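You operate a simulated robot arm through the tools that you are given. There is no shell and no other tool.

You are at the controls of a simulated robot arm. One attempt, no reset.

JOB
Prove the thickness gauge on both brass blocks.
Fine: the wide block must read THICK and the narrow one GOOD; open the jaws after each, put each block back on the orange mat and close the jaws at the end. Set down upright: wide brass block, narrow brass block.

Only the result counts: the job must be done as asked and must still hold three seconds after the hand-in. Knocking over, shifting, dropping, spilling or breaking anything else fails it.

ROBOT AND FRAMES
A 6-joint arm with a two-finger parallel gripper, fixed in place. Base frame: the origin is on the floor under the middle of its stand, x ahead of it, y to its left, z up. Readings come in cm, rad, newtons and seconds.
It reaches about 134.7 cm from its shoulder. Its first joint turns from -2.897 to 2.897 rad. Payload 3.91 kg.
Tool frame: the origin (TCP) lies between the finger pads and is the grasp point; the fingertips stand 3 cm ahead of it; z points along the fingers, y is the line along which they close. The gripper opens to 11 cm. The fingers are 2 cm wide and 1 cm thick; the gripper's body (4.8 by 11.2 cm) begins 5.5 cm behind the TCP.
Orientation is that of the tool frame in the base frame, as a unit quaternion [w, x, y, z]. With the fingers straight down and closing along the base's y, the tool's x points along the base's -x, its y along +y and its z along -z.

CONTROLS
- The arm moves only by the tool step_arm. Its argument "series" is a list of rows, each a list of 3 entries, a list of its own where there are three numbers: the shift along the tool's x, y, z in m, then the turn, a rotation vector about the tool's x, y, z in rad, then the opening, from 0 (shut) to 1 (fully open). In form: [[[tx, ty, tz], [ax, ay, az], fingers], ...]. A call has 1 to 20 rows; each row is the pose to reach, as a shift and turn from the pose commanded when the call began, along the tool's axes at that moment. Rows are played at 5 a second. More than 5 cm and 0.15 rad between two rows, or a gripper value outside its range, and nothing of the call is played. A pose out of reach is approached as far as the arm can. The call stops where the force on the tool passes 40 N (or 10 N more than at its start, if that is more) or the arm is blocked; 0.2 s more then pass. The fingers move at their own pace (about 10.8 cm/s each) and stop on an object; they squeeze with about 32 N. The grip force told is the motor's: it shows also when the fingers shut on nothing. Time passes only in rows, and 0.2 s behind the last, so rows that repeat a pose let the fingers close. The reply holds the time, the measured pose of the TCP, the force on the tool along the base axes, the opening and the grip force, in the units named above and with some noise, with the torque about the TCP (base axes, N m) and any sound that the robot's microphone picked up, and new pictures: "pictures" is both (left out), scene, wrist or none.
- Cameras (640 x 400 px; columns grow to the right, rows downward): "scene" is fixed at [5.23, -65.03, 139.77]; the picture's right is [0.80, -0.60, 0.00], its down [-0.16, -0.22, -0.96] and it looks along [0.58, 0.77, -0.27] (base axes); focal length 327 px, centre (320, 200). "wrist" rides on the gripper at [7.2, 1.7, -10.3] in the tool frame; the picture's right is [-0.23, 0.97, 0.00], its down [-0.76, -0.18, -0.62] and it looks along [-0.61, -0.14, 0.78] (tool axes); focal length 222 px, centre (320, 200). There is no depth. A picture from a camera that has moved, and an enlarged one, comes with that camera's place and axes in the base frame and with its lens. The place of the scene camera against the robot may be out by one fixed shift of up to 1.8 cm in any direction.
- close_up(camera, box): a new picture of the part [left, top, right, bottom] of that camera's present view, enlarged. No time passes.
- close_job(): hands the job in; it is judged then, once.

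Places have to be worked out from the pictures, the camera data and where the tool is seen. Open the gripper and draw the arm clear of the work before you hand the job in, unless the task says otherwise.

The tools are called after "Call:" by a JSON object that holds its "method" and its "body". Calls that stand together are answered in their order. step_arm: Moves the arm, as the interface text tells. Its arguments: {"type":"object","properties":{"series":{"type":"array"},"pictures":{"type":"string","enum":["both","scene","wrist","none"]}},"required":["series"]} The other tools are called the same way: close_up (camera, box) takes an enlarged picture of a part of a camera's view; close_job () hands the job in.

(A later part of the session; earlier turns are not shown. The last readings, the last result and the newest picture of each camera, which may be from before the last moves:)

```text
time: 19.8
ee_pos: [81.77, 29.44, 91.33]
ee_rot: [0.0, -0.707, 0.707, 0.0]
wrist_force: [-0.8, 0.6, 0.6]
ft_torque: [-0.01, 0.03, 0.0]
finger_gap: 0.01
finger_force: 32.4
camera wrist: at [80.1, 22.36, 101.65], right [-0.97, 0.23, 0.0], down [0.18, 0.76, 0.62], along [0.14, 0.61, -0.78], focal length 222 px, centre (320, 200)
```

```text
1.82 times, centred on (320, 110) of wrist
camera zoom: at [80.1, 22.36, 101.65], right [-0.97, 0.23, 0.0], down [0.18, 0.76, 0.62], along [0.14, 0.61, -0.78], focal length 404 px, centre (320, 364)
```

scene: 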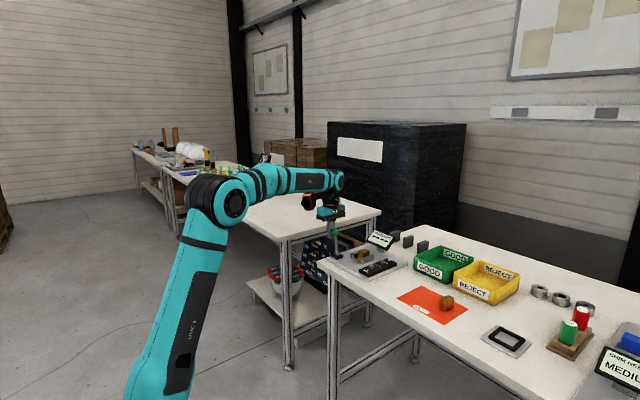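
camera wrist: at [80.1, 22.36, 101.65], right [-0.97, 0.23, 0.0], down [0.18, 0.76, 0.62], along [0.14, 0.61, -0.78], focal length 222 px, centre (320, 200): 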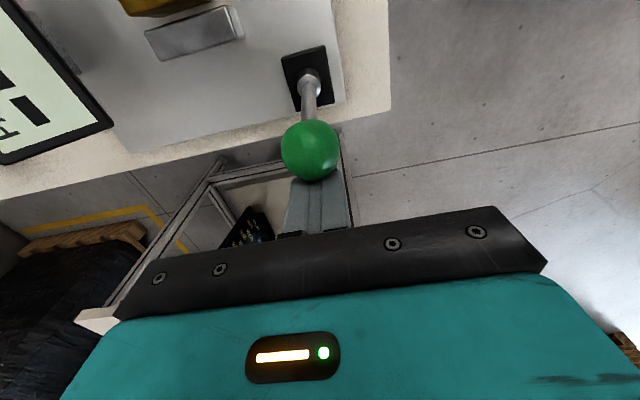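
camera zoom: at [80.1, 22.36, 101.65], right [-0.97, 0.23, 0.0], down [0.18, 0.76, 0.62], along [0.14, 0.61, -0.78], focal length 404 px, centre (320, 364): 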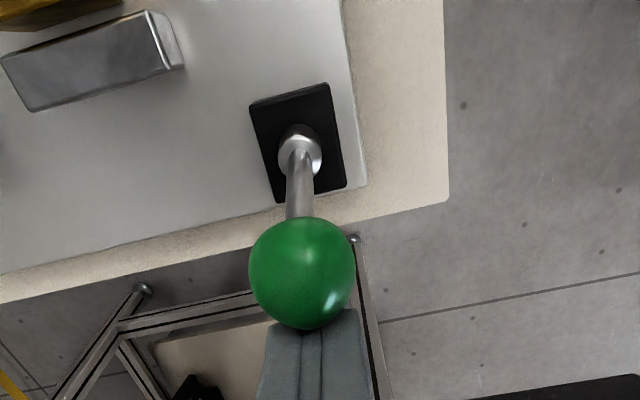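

The lever moves freely and the panel-side jaw is the one that slides toward the block; the lever-side jaw is fixed. I keep pushing in small steps and watch the display.

Call:
{"method": "step_arm", "body": {"series": [[[0.004, 0, 0], [0, 0, 0], 0], [[0.008, 0, 0], [0, 0, 0], 0], [[0.012, 0, 0], [0, 0, 0], 0], [[0.016, 0, 0], [0, 0, 0], 0], [[0.02, 0, 0], [0, 0, 0], 0], [[0.024, 0, 0], [0, 0, 0], 0], [[0.024, 0, 0], [0, 0, 0], 0]], "pictures": "wrist"}}

Call:
{"method": "close_up", "body": {"camera": "scene", "box": [320, 210, 430, 290]}}

```text
time: 21.4
ee_pos: [81.7, 27.1, 91.38]
ee_rot: [0.0, 0.707, -0.707, 0.0]
wrist_force: [-0.2, 0.1, -0.1]
ft_torque: [0.0, 0.03, -0.04]
finger_gap: 0.0
finger_force: 32.4
camera wrist: at [80.08, 19.94, 101.71], right [-0.97, 0.23, 0.0], down [0.18, 0.76, 0.62], along [0.14, 0.61, -0.78], focal length 222 px, centre (320, 200)
```

wrist: 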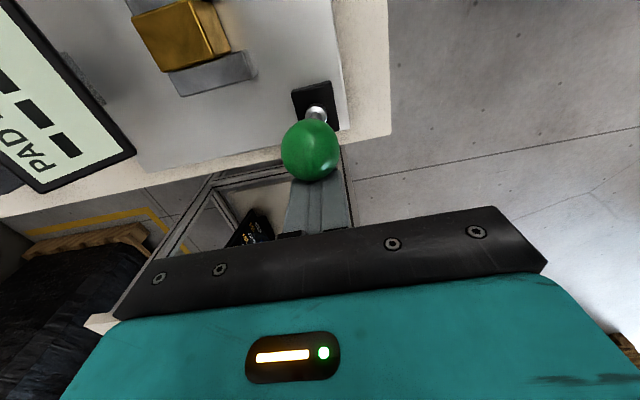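

```text
5.00 times, centred on (375, 250) of scene
camera zoom: at [5.23, -65.03, 139.77], right [0.8, -0.6, 0.0], down [-0.16, -0.22, -0.96], along [0.58, 0.77, -0.27], focal length 1634 px, centre (45, -50)
```

zoom: 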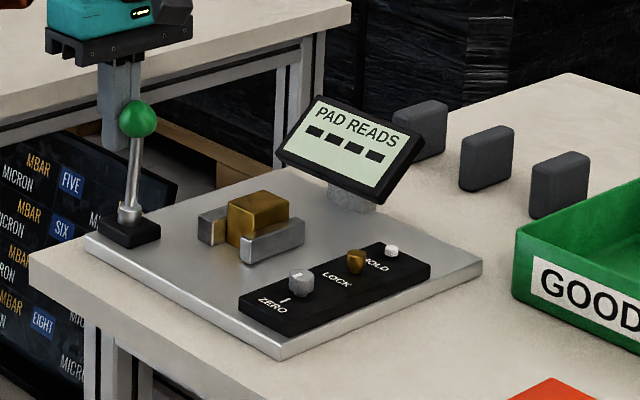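

The sliding jaw is almost at the block and the display still shows dashes. I keep pushing.

Call:
{"method": "step_arm", "body": {"series": [[[0.004, 0, 0], [0, 0, 0], 0], [[0.008, 0, 0], [0, 0, 0], 0], [[0.012, 0, 0], [0, 0, 0], 0], [[0.016, 0, 0], [0, 0, 0], 0], [[0.02, 0, 0], [0, 0, 0], 0], [[0.02, 0, 0], [0, 0, 0], 0]], "pictures": "wrist"}}

Call:
{"method": "close_up", "body": {"camera": "scene", "box": [320, 210, 430, 290]}}

```text
time: 22.8
ee_pos: [81.72, 25.12, 91.21]
ee_rot: [0.0, 0.707, -0.707, 0.0]
wrist_force: [-0.1, -0.1, 0.4]
ft_torque: [-0.01, 0.0, 0.0]
finger_gap: 0.01
finger_force: 31.9
camera wrist: at [80.08, 17.94, 101.65], right [-0.97, 0.23, 0.0], down [0.18, 0.76, 0.62], along [0.14, 0.61, -0.78], focal length 222 px, centre (320, 200)
```

wrist: 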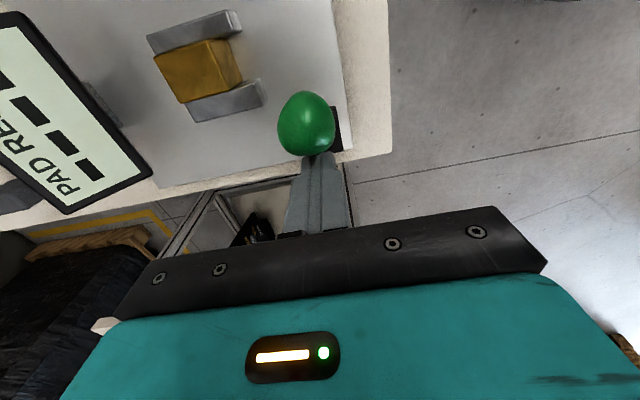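

```text
5.00 times, centred on (375, 250) of scene
camera zoom: at [5.23, -65.03, 139.77], right [0.8, -0.6, 0.0], down [-0.16, -0.22, -0.96], along [0.58, 0.77, -0.27], focal length 1634 px, centre (45, -50)
```

zoom: 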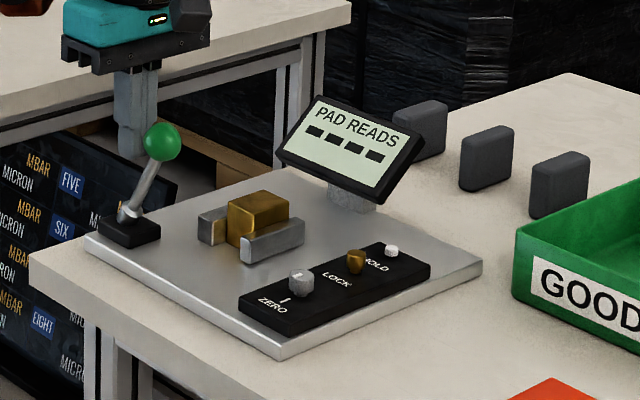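

The lever has passed upright and still moves almost without force. I enlarge the wrist view of the jaws before pushing on.

Call:
{"method": "close_up", "body": {"camera": "wrist", "box": [120, 0, 350, 170]}}

Call:
{"method": "step_arm", "body": {"series": [[[0.004, 0, 0], [0, 0, 0], 0], [[0.008, 0, 0], [0, 0, 0], 0], [[0.012, 0, 0], [0, 0, 0], 0], [[0.016, 0, 0], [0, 0, 0], 0], [[0.016, 0, 0], [0, 0, 0], 0]], "pictures": "wrist"}}

Call:
{"method": "close_up", "body": {"camera": "scene", "box": [320, 210, 430, 290]}}

Call:
{"method": "close_up", "body": {"camera": "wrist", "box": [120, 0, 350, 170]}}

```text
2.35 times, centred on (235, 85) of wrist
camera zoom: at [80.08, 17.94, 101.65], right [-0.97, 0.23, 0.0], down [0.18, 0.76, 0.62], along [0.14, 0.61, -0.78], focal length 523 px, centre (520, 471)
```

zoom: 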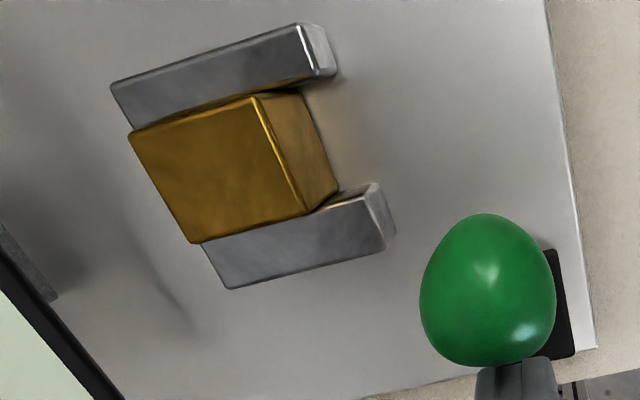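

```text
time: 23.7
ee_pos: [81.71, 24.17, 91.52]
ee_rot: [-0.003, 0.708, -0.706, 0.0]
wrist_force: [-1.5, 43.9, 5.8]
ft_torque: [1.27, 0.05, -0.05]
finger_gap: 0.01
finger_force: 32.2
stopped in row 4: the force on the tool passed its limit at 45 N (the readings are from after the stop); the commanded pose is now the measured one
camera wrist: at [80.03, 17.0, 101.8], right [-0.97, 0.22, 0.0], down [0.17, 0.76, 0.63], along [0.14, 0.61, -0.78], focal length 222 px, centre (320, 200)
```

wrist: 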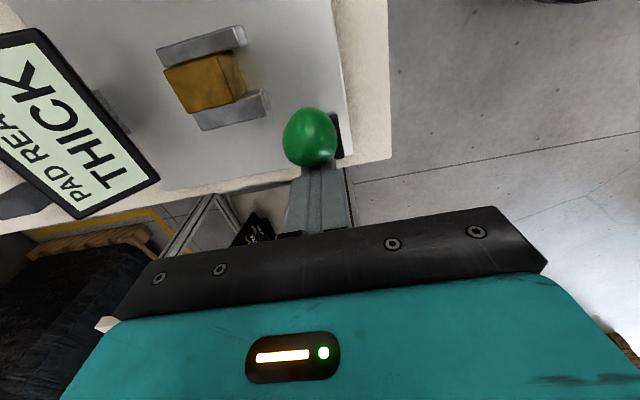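

```text
5.00 times, centred on (375, 250) of scene
camera zoom: at [5.23, -65.03, 139.77], right [0.8, -0.6, 0.0], down [-0.16, -0.22, -0.96], along [0.58, 0.77, -0.27], focal length 1634 px, centre (45, -50)
```

zoom: 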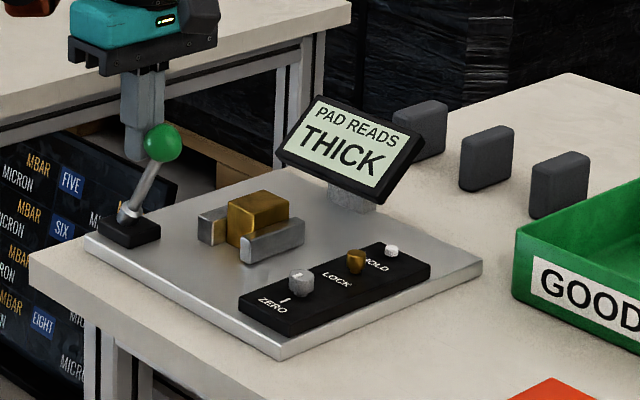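

```text
2.35 times, centred on (235, 85) of wrist
camera zoom: at [80.03, 17.0, 101.8], right [-0.97, 0.22, 0.0], down [0.17, 0.76, 0.63], along [0.14, 0.61, -0.78], focal length 523 px, centre (520, 471)
```

zoom: 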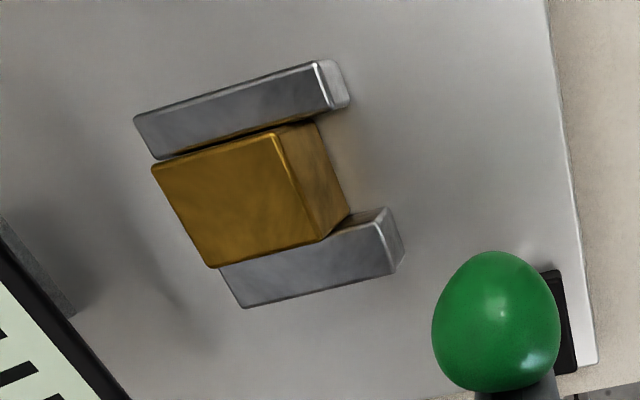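

The display reads THICK with the jaws closed on the wide block. I back the fingers off the ball by about 2 cm and wait to see whether the lever stays and the reading holds.

Call:
{"method": "step_arm", "body": {"series": [[[-0.005, 0, 0], [0, 0, 0], 0], [[-0.015, 0, 0], [0, 0, 0], 0], [[-0.025, 0, 0], [0, 0, 0], 0], [[-0.025, 0, 0], [0, 0, 0], 0], [[-0.025, 0, 0], [0, 0, 0], 0], [[-0.025, 0, 0], [0, 0, 0], 0]], "pictures": "wrist"}}

Call:
{"method": "close_up", "body": {"camera": "scene", "box": [320, 210, 430, 290]}}

```text
time: 25.1
ee_pos: [81.79, 26.37, 91.49]
ee_rot: [0.003, -0.707, 0.707, 0.001]
wrist_force: [-0.1, 0.4, 0.0]
ft_torque: [0.01, -0.03, 0.01]
finger_gap: 0.0
finger_force: 31.8
camera wrist: at [80.05, 19.17, 101.77], right [-0.97, 0.23, 0.0], down [0.18, 0.76, 0.63], along [0.14, 0.61, -0.78], focal length 222 px, centre (320, 200)
```

wrist: 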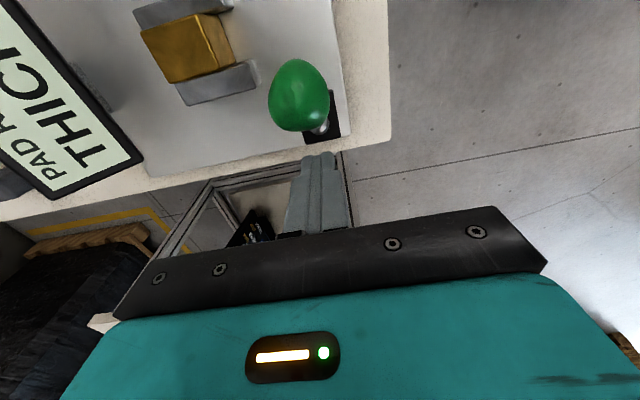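

```text
5.00 times, centred on (375, 250) of scene
camera zoom: at [5.23, -65.03, 139.77], right [0.8, -0.6, 0.0], down [-0.16, -0.22, -0.96], along [0.58, 0.77, -0.27], focal length 1634 px, centre (45, -50)
```

zoom: 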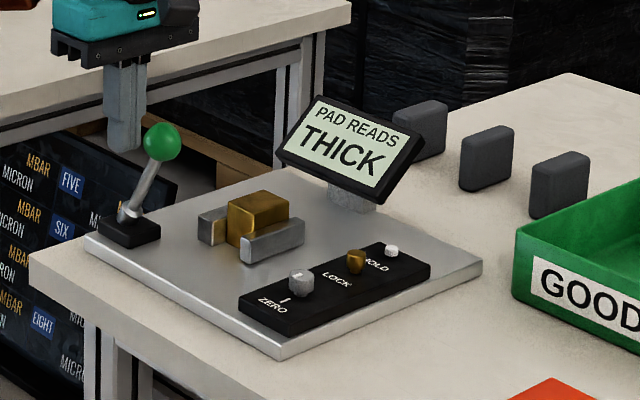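

The reading THICK holds with the lever left alone. Next I go over the ball to its −y side (ball now at about y=21.7) to push the lever back open.

Call:
{"method": "step_arm", "body": {"series": [[[0, 0, -0.04], [0, 0, 0], 0], [[0, 0, -0.075], [0, 0, 0], 0], [[0.03, 0, -0.08], [0, 0, 0], 0], [[0.065, 0, -0.08], [0, 0, 0], 0], [[0.096, 0, -0.08], [0, 0, 0], 0], [[0.096, 0, -0.08], [0, 0, 0], 0], [[0.096, 0, -0.04], [0, 0, 0], 0], [[0.096, 0, -0.002], [0, 0, 0], 0], [[0.096, 0, -0.002], [0, 0, 0], 0]]}}

Call:
{"method": "close_up", "body": {"camera": "scene", "box": [310, 200, 430, 290]}}

```text
time: 27.1
ee_pos: [82.05, 16.71, 91.46]
ee_rot: [-0.002, 0.708, -0.706, -0.001]
wrist_force: [-0.1, -0.1, -0.1]
ft_torque: [0.02, 0.03, -0.01]
finger_gap: 0.01
finger_force: 31.8
camera wrist: at [80.36, 9.54, 101.72], right [-0.97, 0.23, 0.0], down [0.18, 0.76, 0.63], along [0.14, 0.61, -0.78], focal length 222 px, centre (320, 200)
```

scene: 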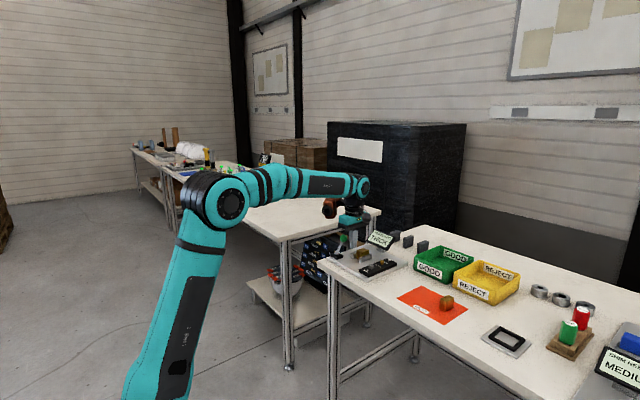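
wrist: 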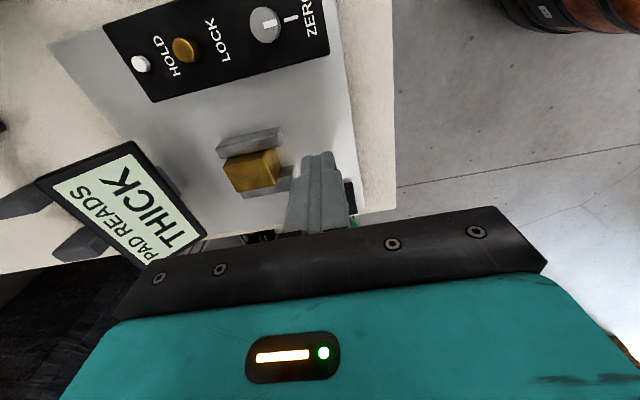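

```text
4.44 times, centred on (370, 245) of scene
camera zoom: at [5.23, -65.03, 139.77], right [0.8, -0.6, 0.0], down [-0.16, -0.22, -0.96], along [0.58, 0.77, -0.27], focal length 1452 px, centre (98, 0)
```

zoom: 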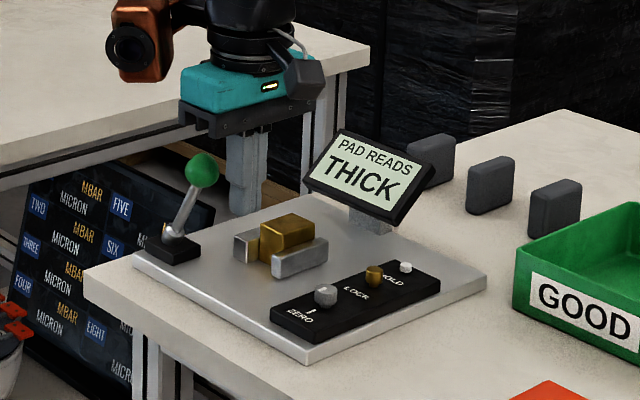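

The fingers are on the −y side of the ball. I push the lever toward +y in small steps to reopen the jaws.

Call:
{"method": "step_arm", "body": {"series": [[[-0.01, 0.003, 0], [0, 0, 0], 0], [[-0.02, 0.003, 0], [0, 0, 0], 0], [[-0.026, 0.003, 0], [0, 0, 0], 0], [[-0.032, 0.003, 0], [0, 0, 0], 0], [[-0.038, 0.003, 0], [0, 0, 0], 0], [[-0.044, 0.003, 0], [0, 0, 0], 0], [[-0.05, 0.003, 0], [0, 0, 0], 0], [[-0.056, 0.003, 0], [0, 0, 0], 0], [[-0.062, 0.003, 0], [0, 0, 0], 0], [[-0.068, 0.003, 0], [0, 0, 0], 0], [[-0.074, 0.003, 0], [0, 0, 0], 0], [[-0.08, 0.003, 0], [0, 0, 0], 0], [[-0.08, 0.003, 0], [0, 0, 0], 0]]}}

Call:
{"method": "close_up", "body": {"camera": "scene", "box": [310, 200, 430, 290]}}

Call:
{"method": "close_up", "body": {"camera": "wrist", "box": [180, 0, 420, 240]}}

```text
time: 29.9
ee_pos: [81.47, 24.7, 91.86]
ee_rot: [-0.002, 0.707, -0.707, -0.001]
wrist_force: [0.0, -0.6, 0.2]
ft_torque: [-0.03, 0.0, 0.0]
finger_gap: 0.0
finger_force: 31.6
camera wrist: at [79.85, 17.59, 101.97], right [-0.97, 0.23, 0.0], down [0.18, 0.76, 0.63], along [0.14, 0.61, -0.78], focal length 222 px, centre (320, 200)
```

scene: 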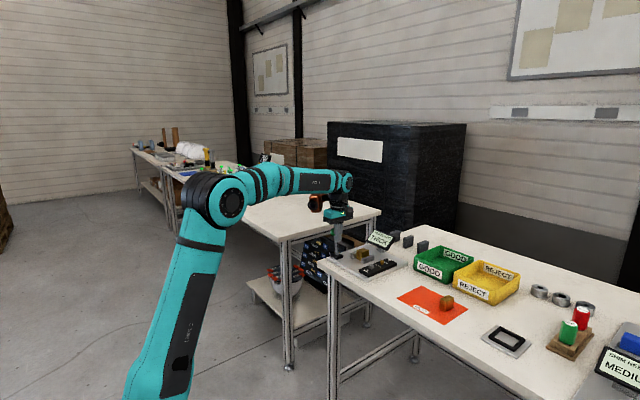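
wrist: 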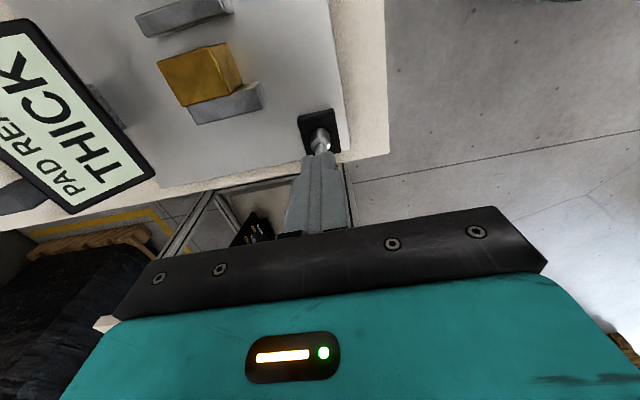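

```text
4.44 times, centred on (370, 245) of scene
camera zoom: at [5.23, -65.03, 139.77], right [0.8, -0.6, 0.0], down [-0.16, -0.22, -0.96], along [0.58, 0.77, -0.27], focal length 1452 px, centre (98, 0)
```

zoom: 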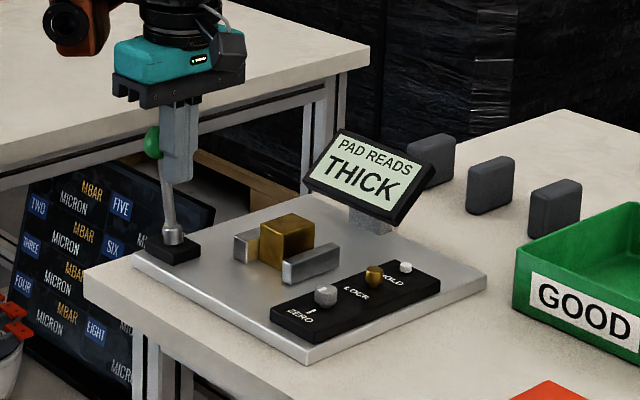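

```text
1.67 times, centred on (300, 120) of wrist
camera zoom: at [79.85, 17.59, 101.97], right [-0.97, 0.23, 0.0], down [0.18, 0.76, 0.63], along [0.14, 0.61, -0.78], focal length 370 px, centre (353, 333)
```

zoom: 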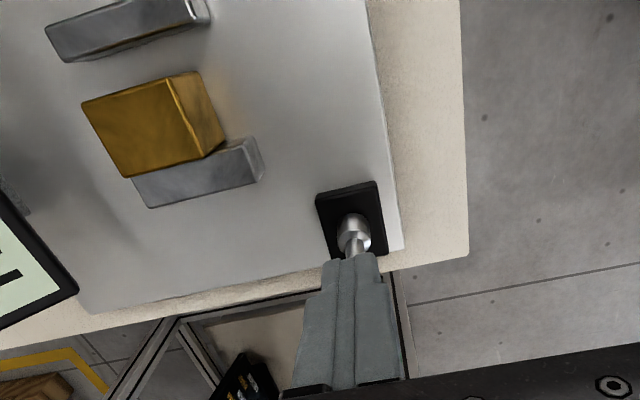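

The sliding jaw is retracting; the lever is just past upright. I push on until the lever meets its open stop at about ball y≈29.6.

Call:
{"method": "step_arm", "body": {"series": [[[-0.006, 0, 0], [0, 0, 0], 0], [[-0.012, 0, 0], [0, 0, 0], 0], [[-0.017, 0, 0], [0, 0, 0], 0], [[-0.021, 0, 0], [0, 0, 0], 0], [[-0.025, 0, 0], [0, 0, 0], 0], [[-0.025, 0, 0], [0, 0, 0], 0]], "pictures": "wrist"}}

Call:
{"method": "close_up", "body": {"camera": "scene", "box": [310, 200, 430, 290]}}

Call:
{"method": "close_up", "body": {"camera": "wrist", "box": [180, 0, 420, 240]}}

```text
time: 31.3
ee_pos: [81.53, 27.05, 91.85]
ee_rot: [-0.002, 0.707, -0.707, 0.0]
wrist_force: [-0.1, -27.5, 2.9]
ft_torque: [-0.77, 0.04, -0.07]
finger_gap: 0.0
finger_force: 31.7
camera wrist: at [79.8, 19.79, 102.08], right [-0.97, 0.23, 0.0], down [0.18, 0.76, 0.63], along [0.14, 0.61, -0.78], focal length 222 px, centre (320, 200)
```

wrist: 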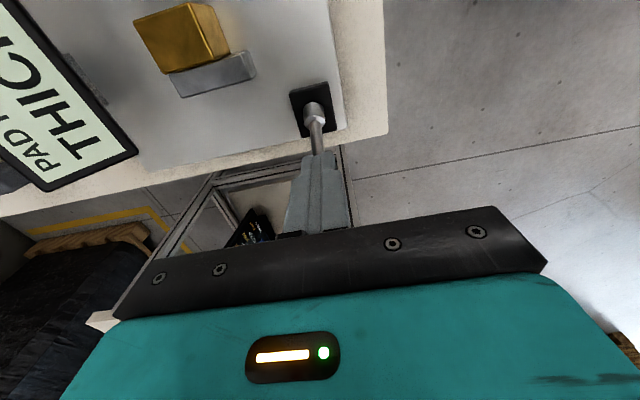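

```text
4.44 times, centred on (370, 245) of scene
camera zoom: at [5.23, -65.03, 139.77], right [0.8, -0.6, 0.0], down [-0.16, -0.22, -0.96], along [0.58, 0.77, -0.27], focal length 1452 px, centre (98, 0)
```

zoom: 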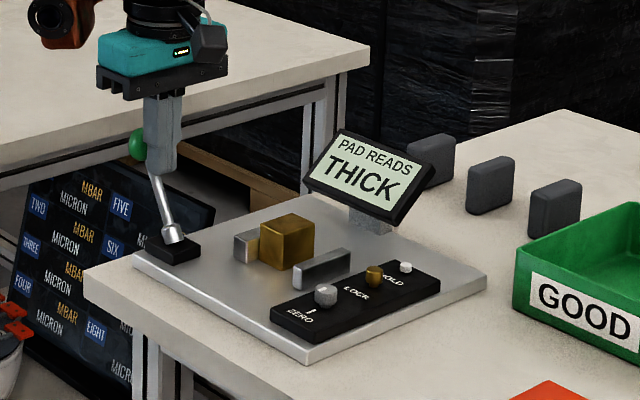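

```text
1.67 times, centred on (300, 120) of wrist
camera zoom: at [79.8, 19.79, 102.08], right [-0.97, 0.23, 0.0], down [0.18, 0.76, 0.63], along [0.14, 0.61, -0.78], focal length 370 px, centre (353, 333)
```

zoom: 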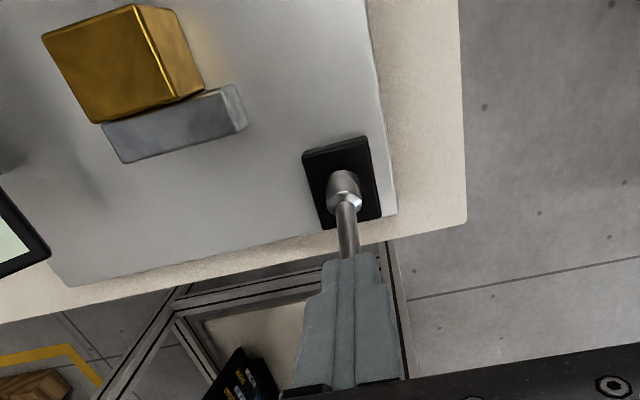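

The lever is at its open stop (27 N reaction) and the sliding jaw is back at its starting place. I back off, lift over, and return above the wide block with the fingers open.

Call:
{"method": "step_arm", "body": {"series": [[[0.01, 0, 0], [0, 0, 0], 0], [[0.01, 0, -0.04], [0, 0, 0], 0], [[0.01, 0, -0.08], [0, 0, 0], 0], [[0.03, -0.025, -0.08], [0, 0, 0], 0], [[0.055, -0.05, -0.08], [0, 0, 0], 0.3], [[0.079, -0.075, -0.08], [0, 0, 0], 0.65], [[0.079, -0.075, -0.08], [0, 0, 0], 0.65]]}}

Call:
{"method": "close_up", "body": {"camera": "wrist", "box": [200, 20, 440, 220]}}

Call:
{"method": "close_up", "body": {"camera": "scene", "box": [310, 200, 430, 290]}}

```text
time: 32.9
ee_pos: [88.8, 19.21, 99.7]
ee_rot: [-0.002, 0.708, -0.706, 0.0]
wrist_force: [0.0, -1.0, 0.2]
ft_torque: [0.01, 0.0, -0.02]
finger_gap: 7.13
finger_force: 0.1
camera wrist: at [87.16, 12.11, 110.02], right [-0.97, 0.23, 0.0], down [0.18, 0.76, 0.63], along [0.14, 0.61, -0.78], focal length 222 px, centre (320, 200)
```

scene: 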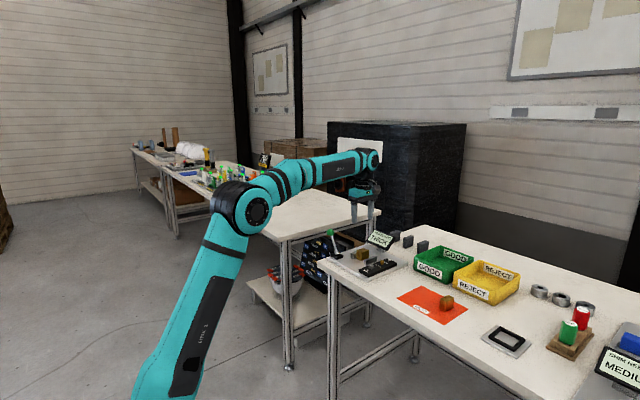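
wrist: 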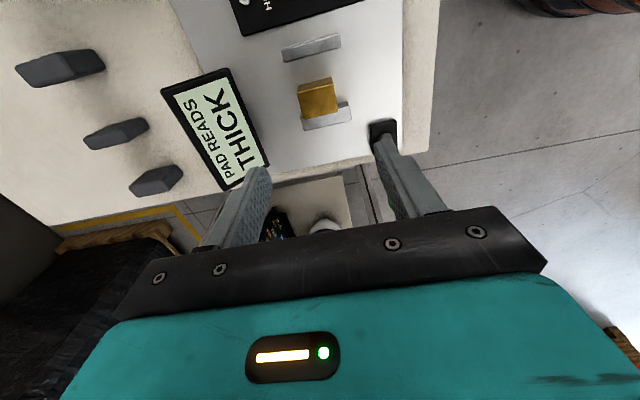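

```text
2.00 times, centred on (320, 120) of wrist
camera zoom: at [87.16, 12.11, 110.02], right [-0.97, 0.23, 0.0], down [0.18, 0.76, 0.63], along [0.14, 0.61, -0.78], focal length 444 px, centre (320, 360)
```

zoom: 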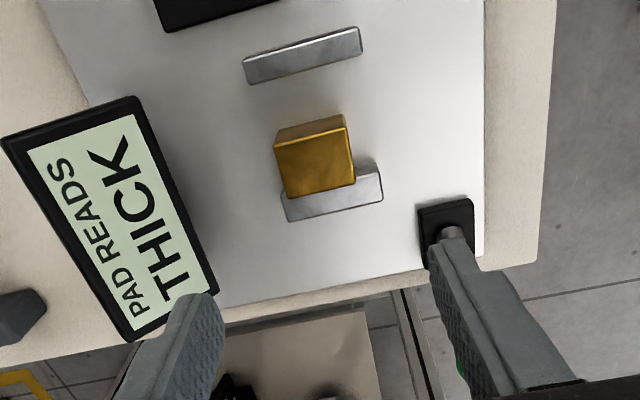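

```text
4.44 times, centred on (370, 245) of scene
camera zoom: at [5.23, -65.03, 139.77], right [0.8, -0.6, 0.0], down [-0.16, -0.22, -0.96], along [0.58, 0.77, -0.27], focal length 1452 px, centre (98, 0)
```

zoom: 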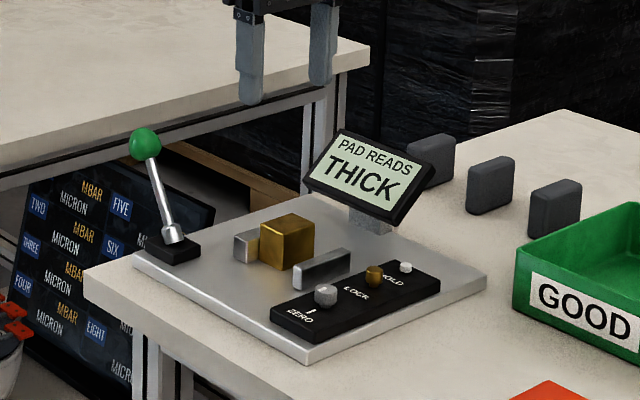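

The wide block is at x≈88.75, y≈18.5 on the plate. I descend around it with fingers at about 7 cm opening and grip at the same height as before.

Call:
{"method": "step_arm", "body": {"series": [[[0.008, 0, 0.04], [0, 0, 0], 0.65], [[0.008, 0, 0.08], [0, 0, 0], 0.65], [[0.008, 0, 0.115], [0, 0, 0], 0.65], [[0.008, 0, 0.135], [0, 0, 0], 0.65], [[0.008, 0, 0.144], [0, 0, 0], 0.65], [[0.008, 0, 0.144], [0, 0, 0], 0.65]]}}

Call:
{"method": "close_up", "body": {"camera": "wrist", "box": [200, 20, 440, 220]}}

```text
time: 34.3
ee_pos: [88.98, 18.52, 85.07]
ee_rot: [-0.002, 0.708, -0.706, -0.002]
wrist_force: [-0.8, 0.0, 0.1]
ft_torque: [0.03, 0.02, 0.01]
finger_gap: 7.13
finger_force: 0.0
camera wrist: at [87.29, 11.36, 95.34], right [-0.97, 0.23, 0.0], down [0.18, 0.76, 0.63], along [0.14, 0.61, -0.78], focal length 222 px, centre (320, 200)
```

scene: 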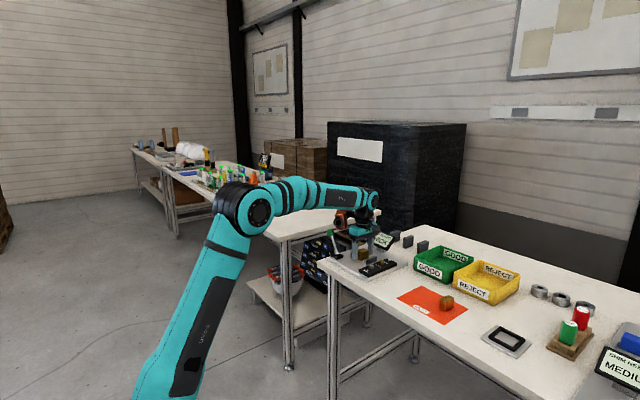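
wrist: 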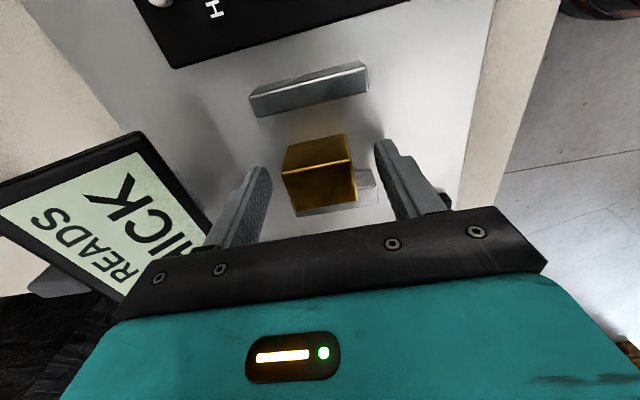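

```text
2.00 times, centred on (320, 120) of wrist
camera zoom: at [87.29, 11.36, 95.34], right [-0.97, 0.23, 0.0], down [0.18, 0.76, 0.63], along [0.14, 0.61, -0.78], focal length 444 px, centre (320, 360)
```

zoom: 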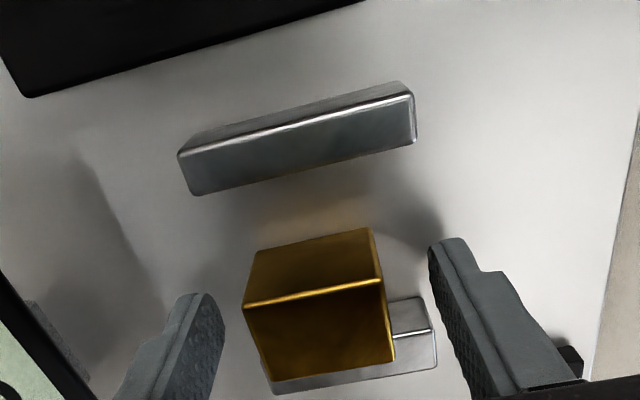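

The fingers straddle the block and clear the fixed jaw. I close the grip.

Call:
{"method": "step_arm", "body": {"series": [[[0, 0, 0], [0, 0, 0], 0.4], [[0, 0, 0], [0, 0, 0], 0.2], [[0, 0, 0], [0, 0, 0], 0], [[0, 0, 0], [0, 0, 0], 0]], "pictures": "wrist"}}

```text
time: 35.3
ee_pos: [88.92, 18.5, 85.06]
ee_rot: [-0.002, 0.708, -0.706, -0.001]
wrist_force: [0.2, 0.5, 0.5]
ft_torque: [-0.01, 0.01, -0.05]
finger_gap: 3.96
finger_force: 32.4
camera wrist: at [87.29, 11.35, 95.36], right [-0.97, 0.23, 0.0], down [0.18, 0.76, 0.63], along [0.14, 0.61, -0.78], focal length 222 px, centre (320, 200)
```

wrist: 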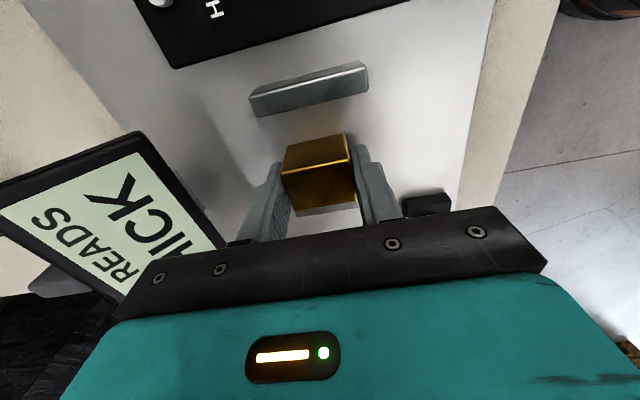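

Gripped again (3.96 cm). I lift it and carry it back over its original spot on the orange mat.

Call:
{"method": "step_arm", "body": {"series": [[[0, 0, -0.02], [0, 0, 0], 0], [[0, 0, -0.06], [0, 0, 0], 0], [[0, 0, -0.1], [0, 0, 0], 0], [[0, 0, -0.12], [0, 0, 0], 0], [[0.03, 0.001, -0.12], [0, 0, 0], 0], [[0.07, 0.003, -0.12], [0, 0, 0], 0], [[0.11, 0.005, -0.12], [0, 0, 0], 0], [[0.15, 0.007, -0.12], [0, 0, 0], 0], [[0.19, 0.009, -0.12], [0, 0, 0], 0], [[0.23, 0.011, -0.12], [0, 0, 0], 0], [[0.265, 0.013, -0.12], [0, 0, 0], 0], [[0.292, 0.015, -0.12], [0, 0, 0], 0], [[0.292, 0.015, -0.12], [0, 0, 0], 0], [[0.292, 0.015, -0.08], [0, 0, 0], 0], [[0.292, 0.015, -0.04], [0, 0, 0], 0], [[0.292, 0.015, -0.01], [0, 0, 0], 0], [[0.292, 0.015, 0.005], [0, 0, 0], 0], [[0.292, 0.015, 0.009], [0, 0, 0], 0], [[0.292, 0.015, 0.009], [0, 0, 0], 0]]}}

Call:
{"method": "close_up", "body": {"camera": "wrist", "box": [200, 0, 440, 220]}}

Call:
{"method": "close_up", "body": {"camera": "scene", "box": [340, 220, 490, 330]}}

```text
time: 39.3
ee_pos: [87.41, -10.78, 84.1]
ee_rot: [-0.002, 0.707, -0.707, 0.0]
wrist_force: [0.3, -0.8, -3.3]
ft_torque: [0.02, -0.01, 0.01]
finger_gap: 3.97
finger_force: 32.2
camera wrist: at [85.83, -17.91, 94.54], right [-0.97, 0.23, 0.0], down [0.18, 0.76, 0.63], along [0.14, 0.61, -0.78], focal length 222 px, centre (320, 200)
```

scene: 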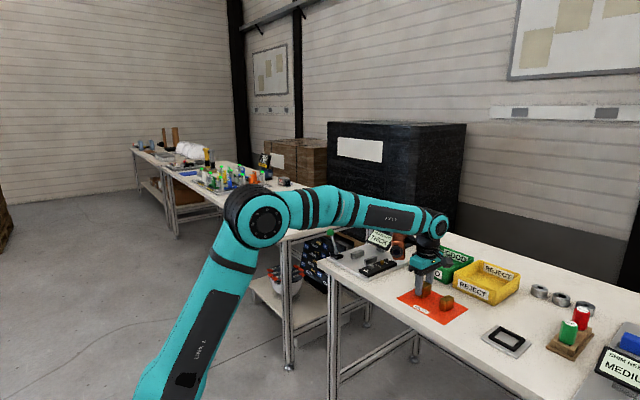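
wrist: 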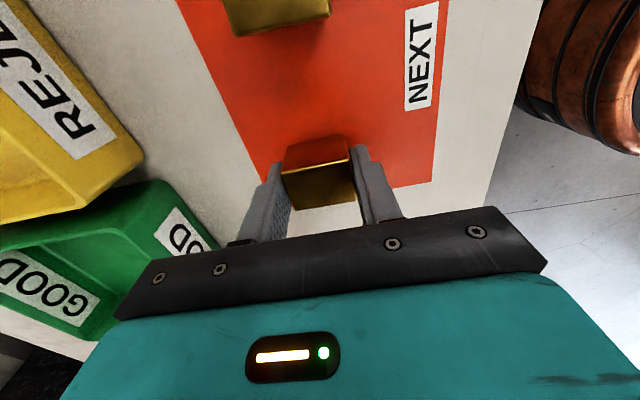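

```text
1.82 times, centred on (320, 110) of wrist
camera zoom: at [85.83, -17.91, 94.54], right [-0.97, 0.23, 0.0], down [0.18, 0.76, 0.63], along [0.14, 0.61, -0.78], focal length 404 px, centre (320, 364)
```

zoom: 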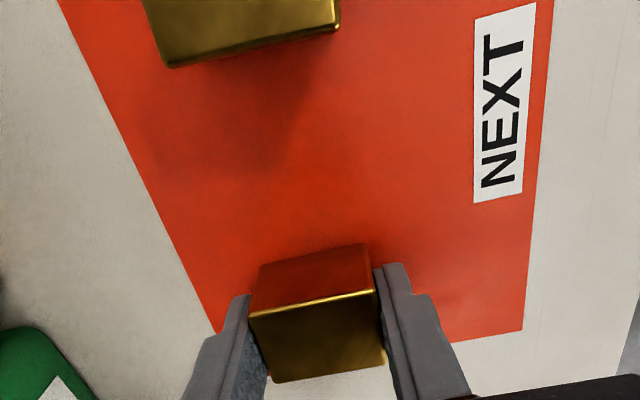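

```text
3.64 times, centred on (415, 275) of scene
camera zoom: at [5.23, -65.03, 139.77], right [0.8, -0.6, 0.0], down [-0.16, -0.22, -0.96], along [0.58, 0.77, -0.27], focal length 1188 px, centre (-26, -73)
```

zoom: 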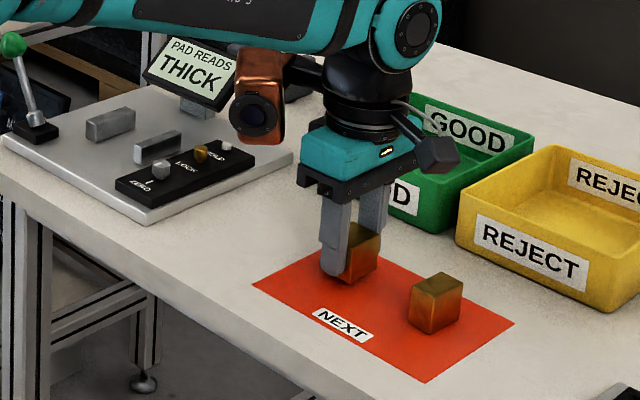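

The block is over the mat about 0.4 cm above it. I lower in 1 mm steps to contact.

Call:
{"method": "step_arm", "body": {"series": [[[0, 0, 0.001], [0, 0, 0], 0], [[0, 0, 0.002], [0, 0, 0], 0], [[0, 0, 0.003], [0, 0, 0], 0], [[0, 0, 0.003], [0, 0, 0], 0]], "pictures": "none"}}

```text
time: 40.3
ee_pos: [87.62, -10.62, 83.93]
ee_rot: [-0.002, 0.708, -0.707, -0.001]
wrist_force: [0.8, 0.4, -2.6]
ft_torque: [0.01, 0.0, 0.01]
finger_gap: 3.96
finger_force: 32.0
```

Call:
{"method": "step_arm", "body": {"series": [[[0, 0, 0.001], [0, 0, 0], 0], [[0, 0, 0.0015], [0, 0, 0], 0], [[0, 0, 0.002], [0, 0, 0], 0], [[0, 0, 0.002], [0, 0, 0], 0]], "pictures": "none"}}

```text
time: 41.3
ee_pos: [87.58, -10.62, 83.84]
ee_rot: [-0.002, 0.708, -0.707, -0.001]
wrist_force: [0.2, 0.5, -1.6]
ft_torque: [0.05, 0.02, -0.01]
finger_gap: 3.98
finger_force: 31.9
```

Still carrying most of the weight; another couple of millimetres in fine steps.

Call:
{"method": "step_arm", "body": {"series": [[[0, 0, 0.0005], [0, 0, 0], 0], [[0, 0, 0.001], [0, 0, 0], 0], [[0, 0, 0.0015], [0, 0, 0], 0], [[0, 0, 0.0015], [0, 0, 0], 0]], "pictures": "none"}}

```text
time: 42.3
ee_pos: [87.42, -10.71, 83.73]
ee_rot: [-0.003, 0.708, -0.707, -0.001]
wrist_force: [4.2, 1.8, 11.2]
ft_torque: [0.07, 0.1, -0.03]
finger_gap: 4.0
finger_force: 32.3
```

Contact felt (11 N). I release, lift straight up, and take pictures.

Call:
{"method": "step_arm", "body": {"series": [[[0, 0, -0.0005], [0, 0, 0], 0.2], [[0, 0, -0.0005], [0, 0, 0], 0.65], [[0, 0, -0.0005], [0, 0, 0], 0.65], [[0, 0, -0.015], [0, 0, 0], 0.65], [[0, 0, -0.05], [0, 0, 0], 0.65], [[0, 0, -0.09], [0, 0, 0], 0.65], [[0.04, 0, -0.12], [0, 0, 0], 0.8], [[0.08, 0, -0.12], [0, 0, 0], 1], [[0.08, 0, -0.12], [0, 0, 0], 1]]}}

Call:
{"method": "close_up", "body": {"camera": "wrist", "box": [230, 0, 400, 180]}}

Call:
{"method": "close_up", "body": {"camera": "scene", "box": [340, 220, 490, 330]}}

```text
time: 44.3
ee_pos: [87.56, -18.9, 95.82]
ee_rot: [-0.002, 0.708, -0.707, -0.001]
wrist_force: [-0.4, -0.1, 0.1]
ft_torque: [-0.02, -0.01, 0.01]
finger_gap: 11.01
finger_force: 0.1
camera wrist: at [85.84, -26.03, 106.04], right [-0.97, 0.23, 0.0], down [0.18, 0.76, 0.63], along [0.14, 0.61, -0.78], focal length 222 px, centre (320, 200)
```

scene: 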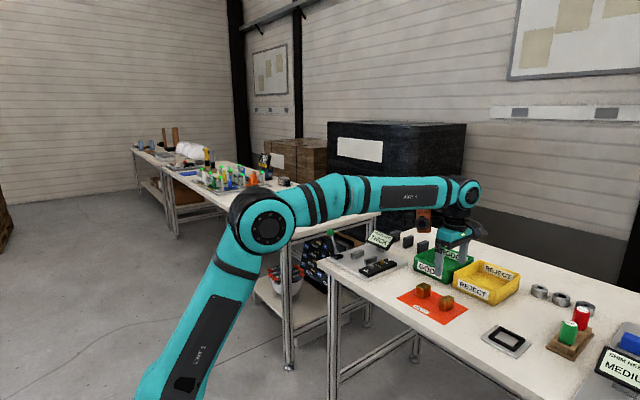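
wrist: 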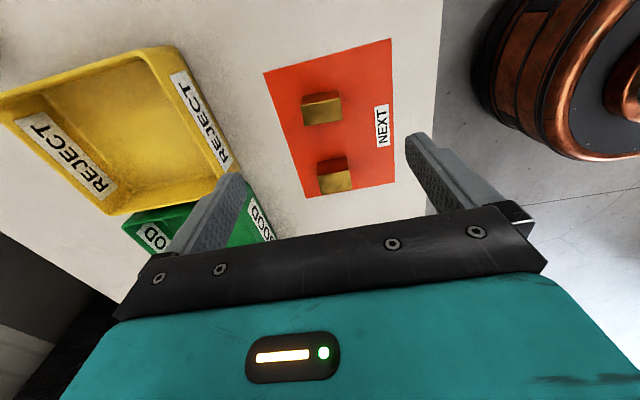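

```text
2.22 times, centred on (315, 90) of wrist
camera zoom: at [85.84, -26.03, 106.04], right [-0.97, 0.23, 0.0], down [0.18, 0.76, 0.63], along [0.14, 0.61, -0.78], focal length 494 px, centre (331, 444)
```

zoom: 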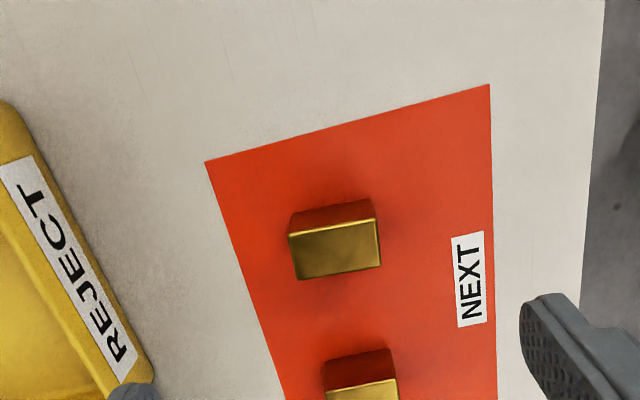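

```text
3.64 times, centred on (415, 275) of scene
camera zoom: at [5.23, -65.03, 139.77], right [0.8, -0.6, 0.0], down [-0.16, -0.22, -0.96], along [0.58, 0.77, -0.27], focal length 1188 px, centre (-26, -73)
```

zoom: 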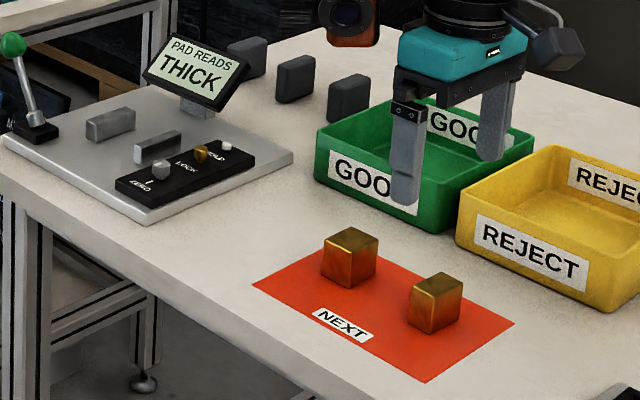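

The wide block stands upright on the mat. The narrow block's centre works out to (87.1, −19.2); I descend around it with the fingers open about 8 cm.

Call:
{"method": "step_arm", "body": {"series": [[[0.0035, 0.004, 0.04], [0, 0, 0], 0.75], [[0.0035, 0.004, 0.08], [0, 0, 0], 0.75], [[0.0035, 0.004, 0.105], [0, 0, 0], 0.75], [[0.0035, 0.004, 0.115], [0, 0, 0], 0.75], [[0.0035, 0.004, 0.1195], [0, 0, 0], 0.75], [[0.0035, 0.004, 0.1195], [0, 0, 0], 0.75]]}}

Call:
{"method": "close_up", "body": {"camera": "wrist", "box": [200, 20, 440, 220]}}

```text
time: 45.7
ee_pos: [87.17, -19.0, 83.63]
ee_rot: [-0.002, 0.707, -0.707, 0.0]
wrist_force: [0.4, -0.3, 0.5]
ft_torque: [0.0, -0.02, -0.01]
finger_gap: 8.23
finger_force: 0.0
camera wrist: at [85.47, -26.18, 93.95], right [-0.97, 0.23, 0.0], down [0.18, 0.76, 0.63], along [0.14, 0.61, -0.78], focal length 222 px, centre (320, 200)
```

scene: 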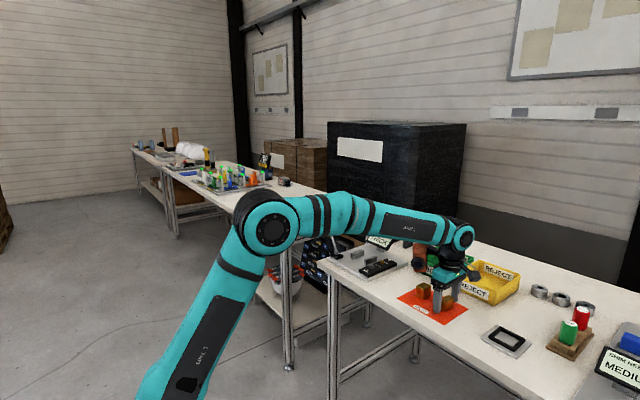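
wrist: 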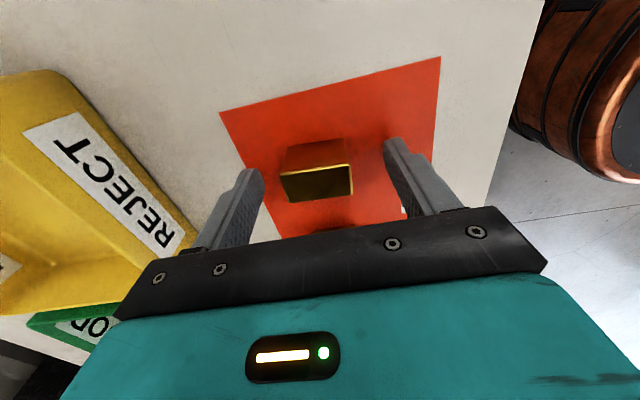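

```text
2.00 times, centred on (320, 120) of wrist
camera zoom: at [85.47, -26.18, 93.95], right [-0.97, 0.23, 0.0], down [0.18, 0.76, 0.63], along [0.14, 0.61, -0.78], focal length 444 px, centre (320, 360)
```

zoom: 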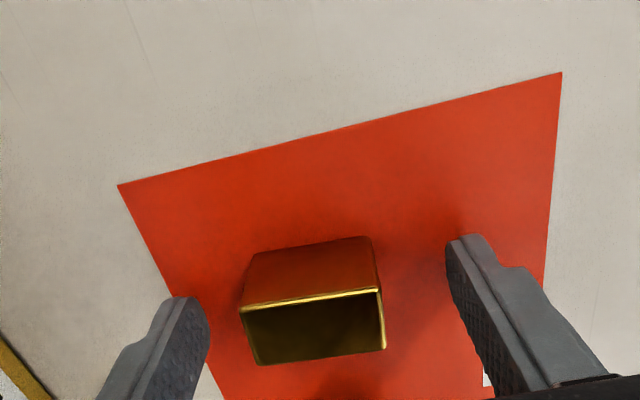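

The block is about 0.3 cm to the −y side of the finger centreline; I shift by that much and close.

Call:
{"method": "step_arm", "body": {"series": [[[0.003, 0, -0.001], [0, 0, 0], 0.75], [[0.003, 0, -0.001], [0, 0, 0], 0.4], [[0.003, 0, -0.001], [0, 0, 0], 0.2], [[0.003, 0, -0.001], [0, 0, 0], 0], [[0.003, 0, -0.001], [0, 0, 0], 0], [[0.003, 0, -0.001], [0, 0, 0], 0]], "pictures": "wrist"}}

Call:
{"method": "close_up", "body": {"camera": "wrist", "box": [200, 20, 440, 220]}}

```text
time: 47.1
ee_pos: [87.21, -19.25, 83.69]
ee_rot: [-0.001, 0.708, -0.706, 0.0]
wrist_force: [0.1, 1.0, 1.8]
ft_torque: [0.01, 0.06, -0.03]
finger_gap: 3.97
finger_force: 32.4
camera wrist: at [85.46, -26.45, 94.06], right [-0.97, 0.23, 0.0], down [0.18, 0.76, 0.63], along [0.14, 0.61, -0.78], focal length 222 px, centre (320, 200)
```

wrist: 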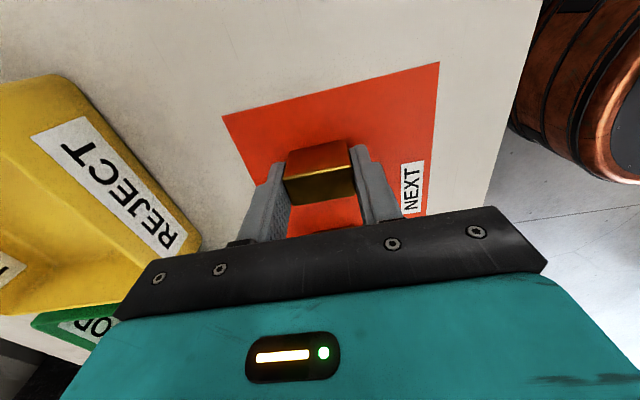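

```text
2.00 times, centred on (320, 120) of wrist
camera zoom: at [85.46, -26.45, 94.06], right [-0.97, 0.23, 0.0], down [0.18, 0.76, 0.63], along [0.14, 0.61, -0.78], focal length 444 px, centre (320, 360)
```

zoom: 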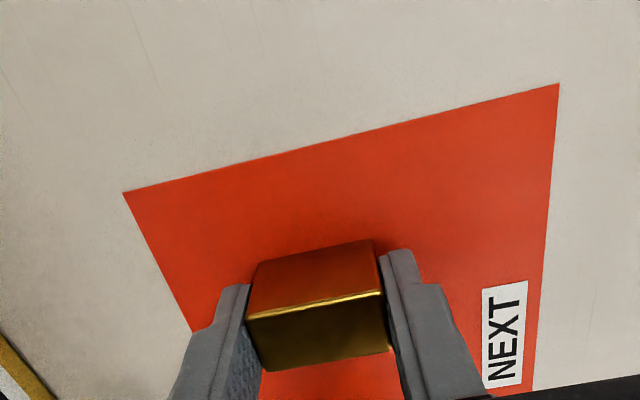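

Gripped (3.97 cm). I lift the narrow block, carry it over to the jaw gap nearer the fixed jaw (TCP y≈18.4), and lower part-way.

Call:
{"method": "step_arm", "body": {"series": [[[0, 0, -0.02], [0, 0, 0], 0], [[0, 0, -0.06], [0, 0, 0], 0], [[0, 0, -0.1], [0, 0, 0], 0], [[0, 0, -0.125], [0, 0, 0], 0], [[-0.03, -0.002, -0.125], [0, 0, 0], 0], [[-0.07, -0.004, -0.125], [0, 0, 0], 0], [[-0.115, -0.006, -0.125], [0, 0, 0], 0], [[-0.16, -0.008, -0.125], [0, 0, 0], 0], [[-0.205, -0.01, -0.125], [0, 0, 0], 0], [[-0.25, -0.012, -0.125], [0, 0, 0], 0], [[-0.295, -0.014, -0.125], [0, 0, 0], 0], [[-0.335, -0.016, -0.125], [0, 0, 0], 0], [[-0.365, -0.017, -0.125], [0, 0, 0], 0], [[-0.376, -0.017, -0.125], [0, 0, 0], 0], [[-0.376, -0.017, -0.125], [0, 0, 0], 0], [[-0.376, -0.017, -0.09], [0, 0, 0], 0], [[-0.376, -0.017, -0.06], [0, 0, 0], 0], [[-0.376, -0.017, -0.06], [0, 0, 0], 0]]}}

Call:
{"method": "close_up", "body": {"camera": "wrist", "box": [200, 20, 440, 220]}}

Call:
{"method": "close_up", "body": {"camera": "scene", "box": [310, 200, 430, 290]}}

```text
time: 50.9
ee_pos: [88.67, 18.58, 89.9]
ee_rot: [-0.002, 0.708, -0.706, -0.001]
wrist_force: [-0.3, 0.6, -2.0]
ft_torque: [0.01, 0.02, 0.02]
finger_gap: 3.99
finger_force: 31.9
camera wrist: at [87.13, 11.36, 100.19], right [-0.97, 0.23, 0.0], down [0.18, 0.76, 0.63], along [0.14, 0.61, -0.78], focal length 222 px, centre (320, 200)
```

scene: 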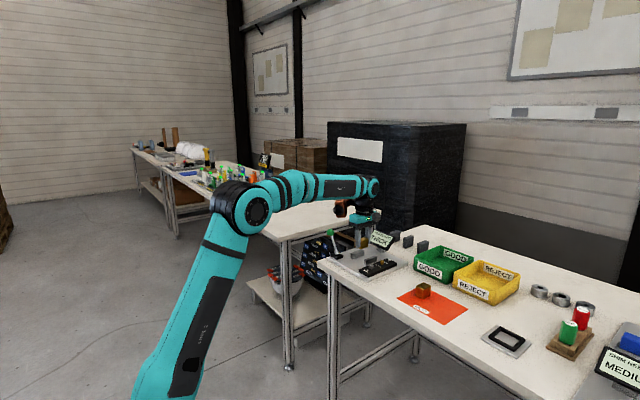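
wrist: 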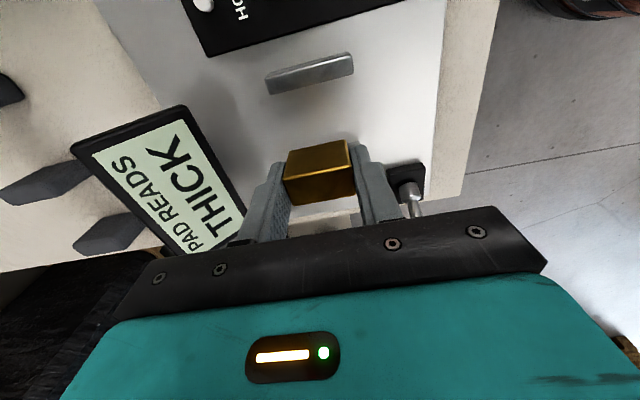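

```text
2.00 times, centred on (320, 120) of wrist
camera zoom: at [87.13, 11.36, 100.19], right [-0.97, 0.23, 0.0], down [0.18, 0.76, 0.63], along [0.14, 0.61, -0.78], focal length 444 px, centre (320, 360)
```

zoom: 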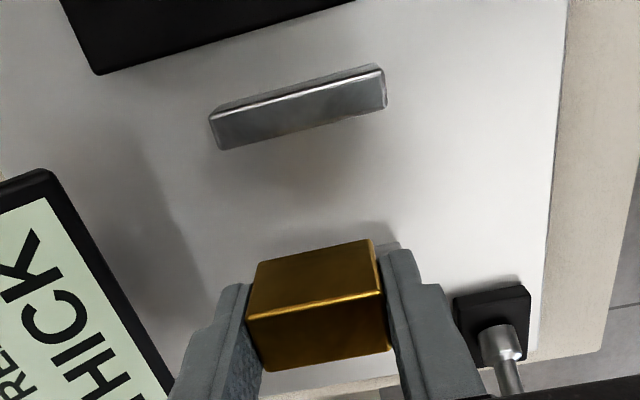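

```text
4.44 times, centred on (370, 245) of scene
camera zoom: at [5.23, -65.03, 139.77], right [0.8, -0.6, 0.0], down [-0.16, -0.22, -0.96], along [0.58, 0.77, -0.27], focal length 1452 px, centre (98, 0)
```

zoom: 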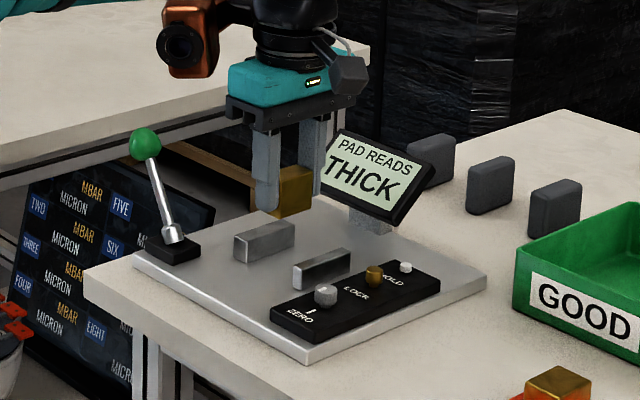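

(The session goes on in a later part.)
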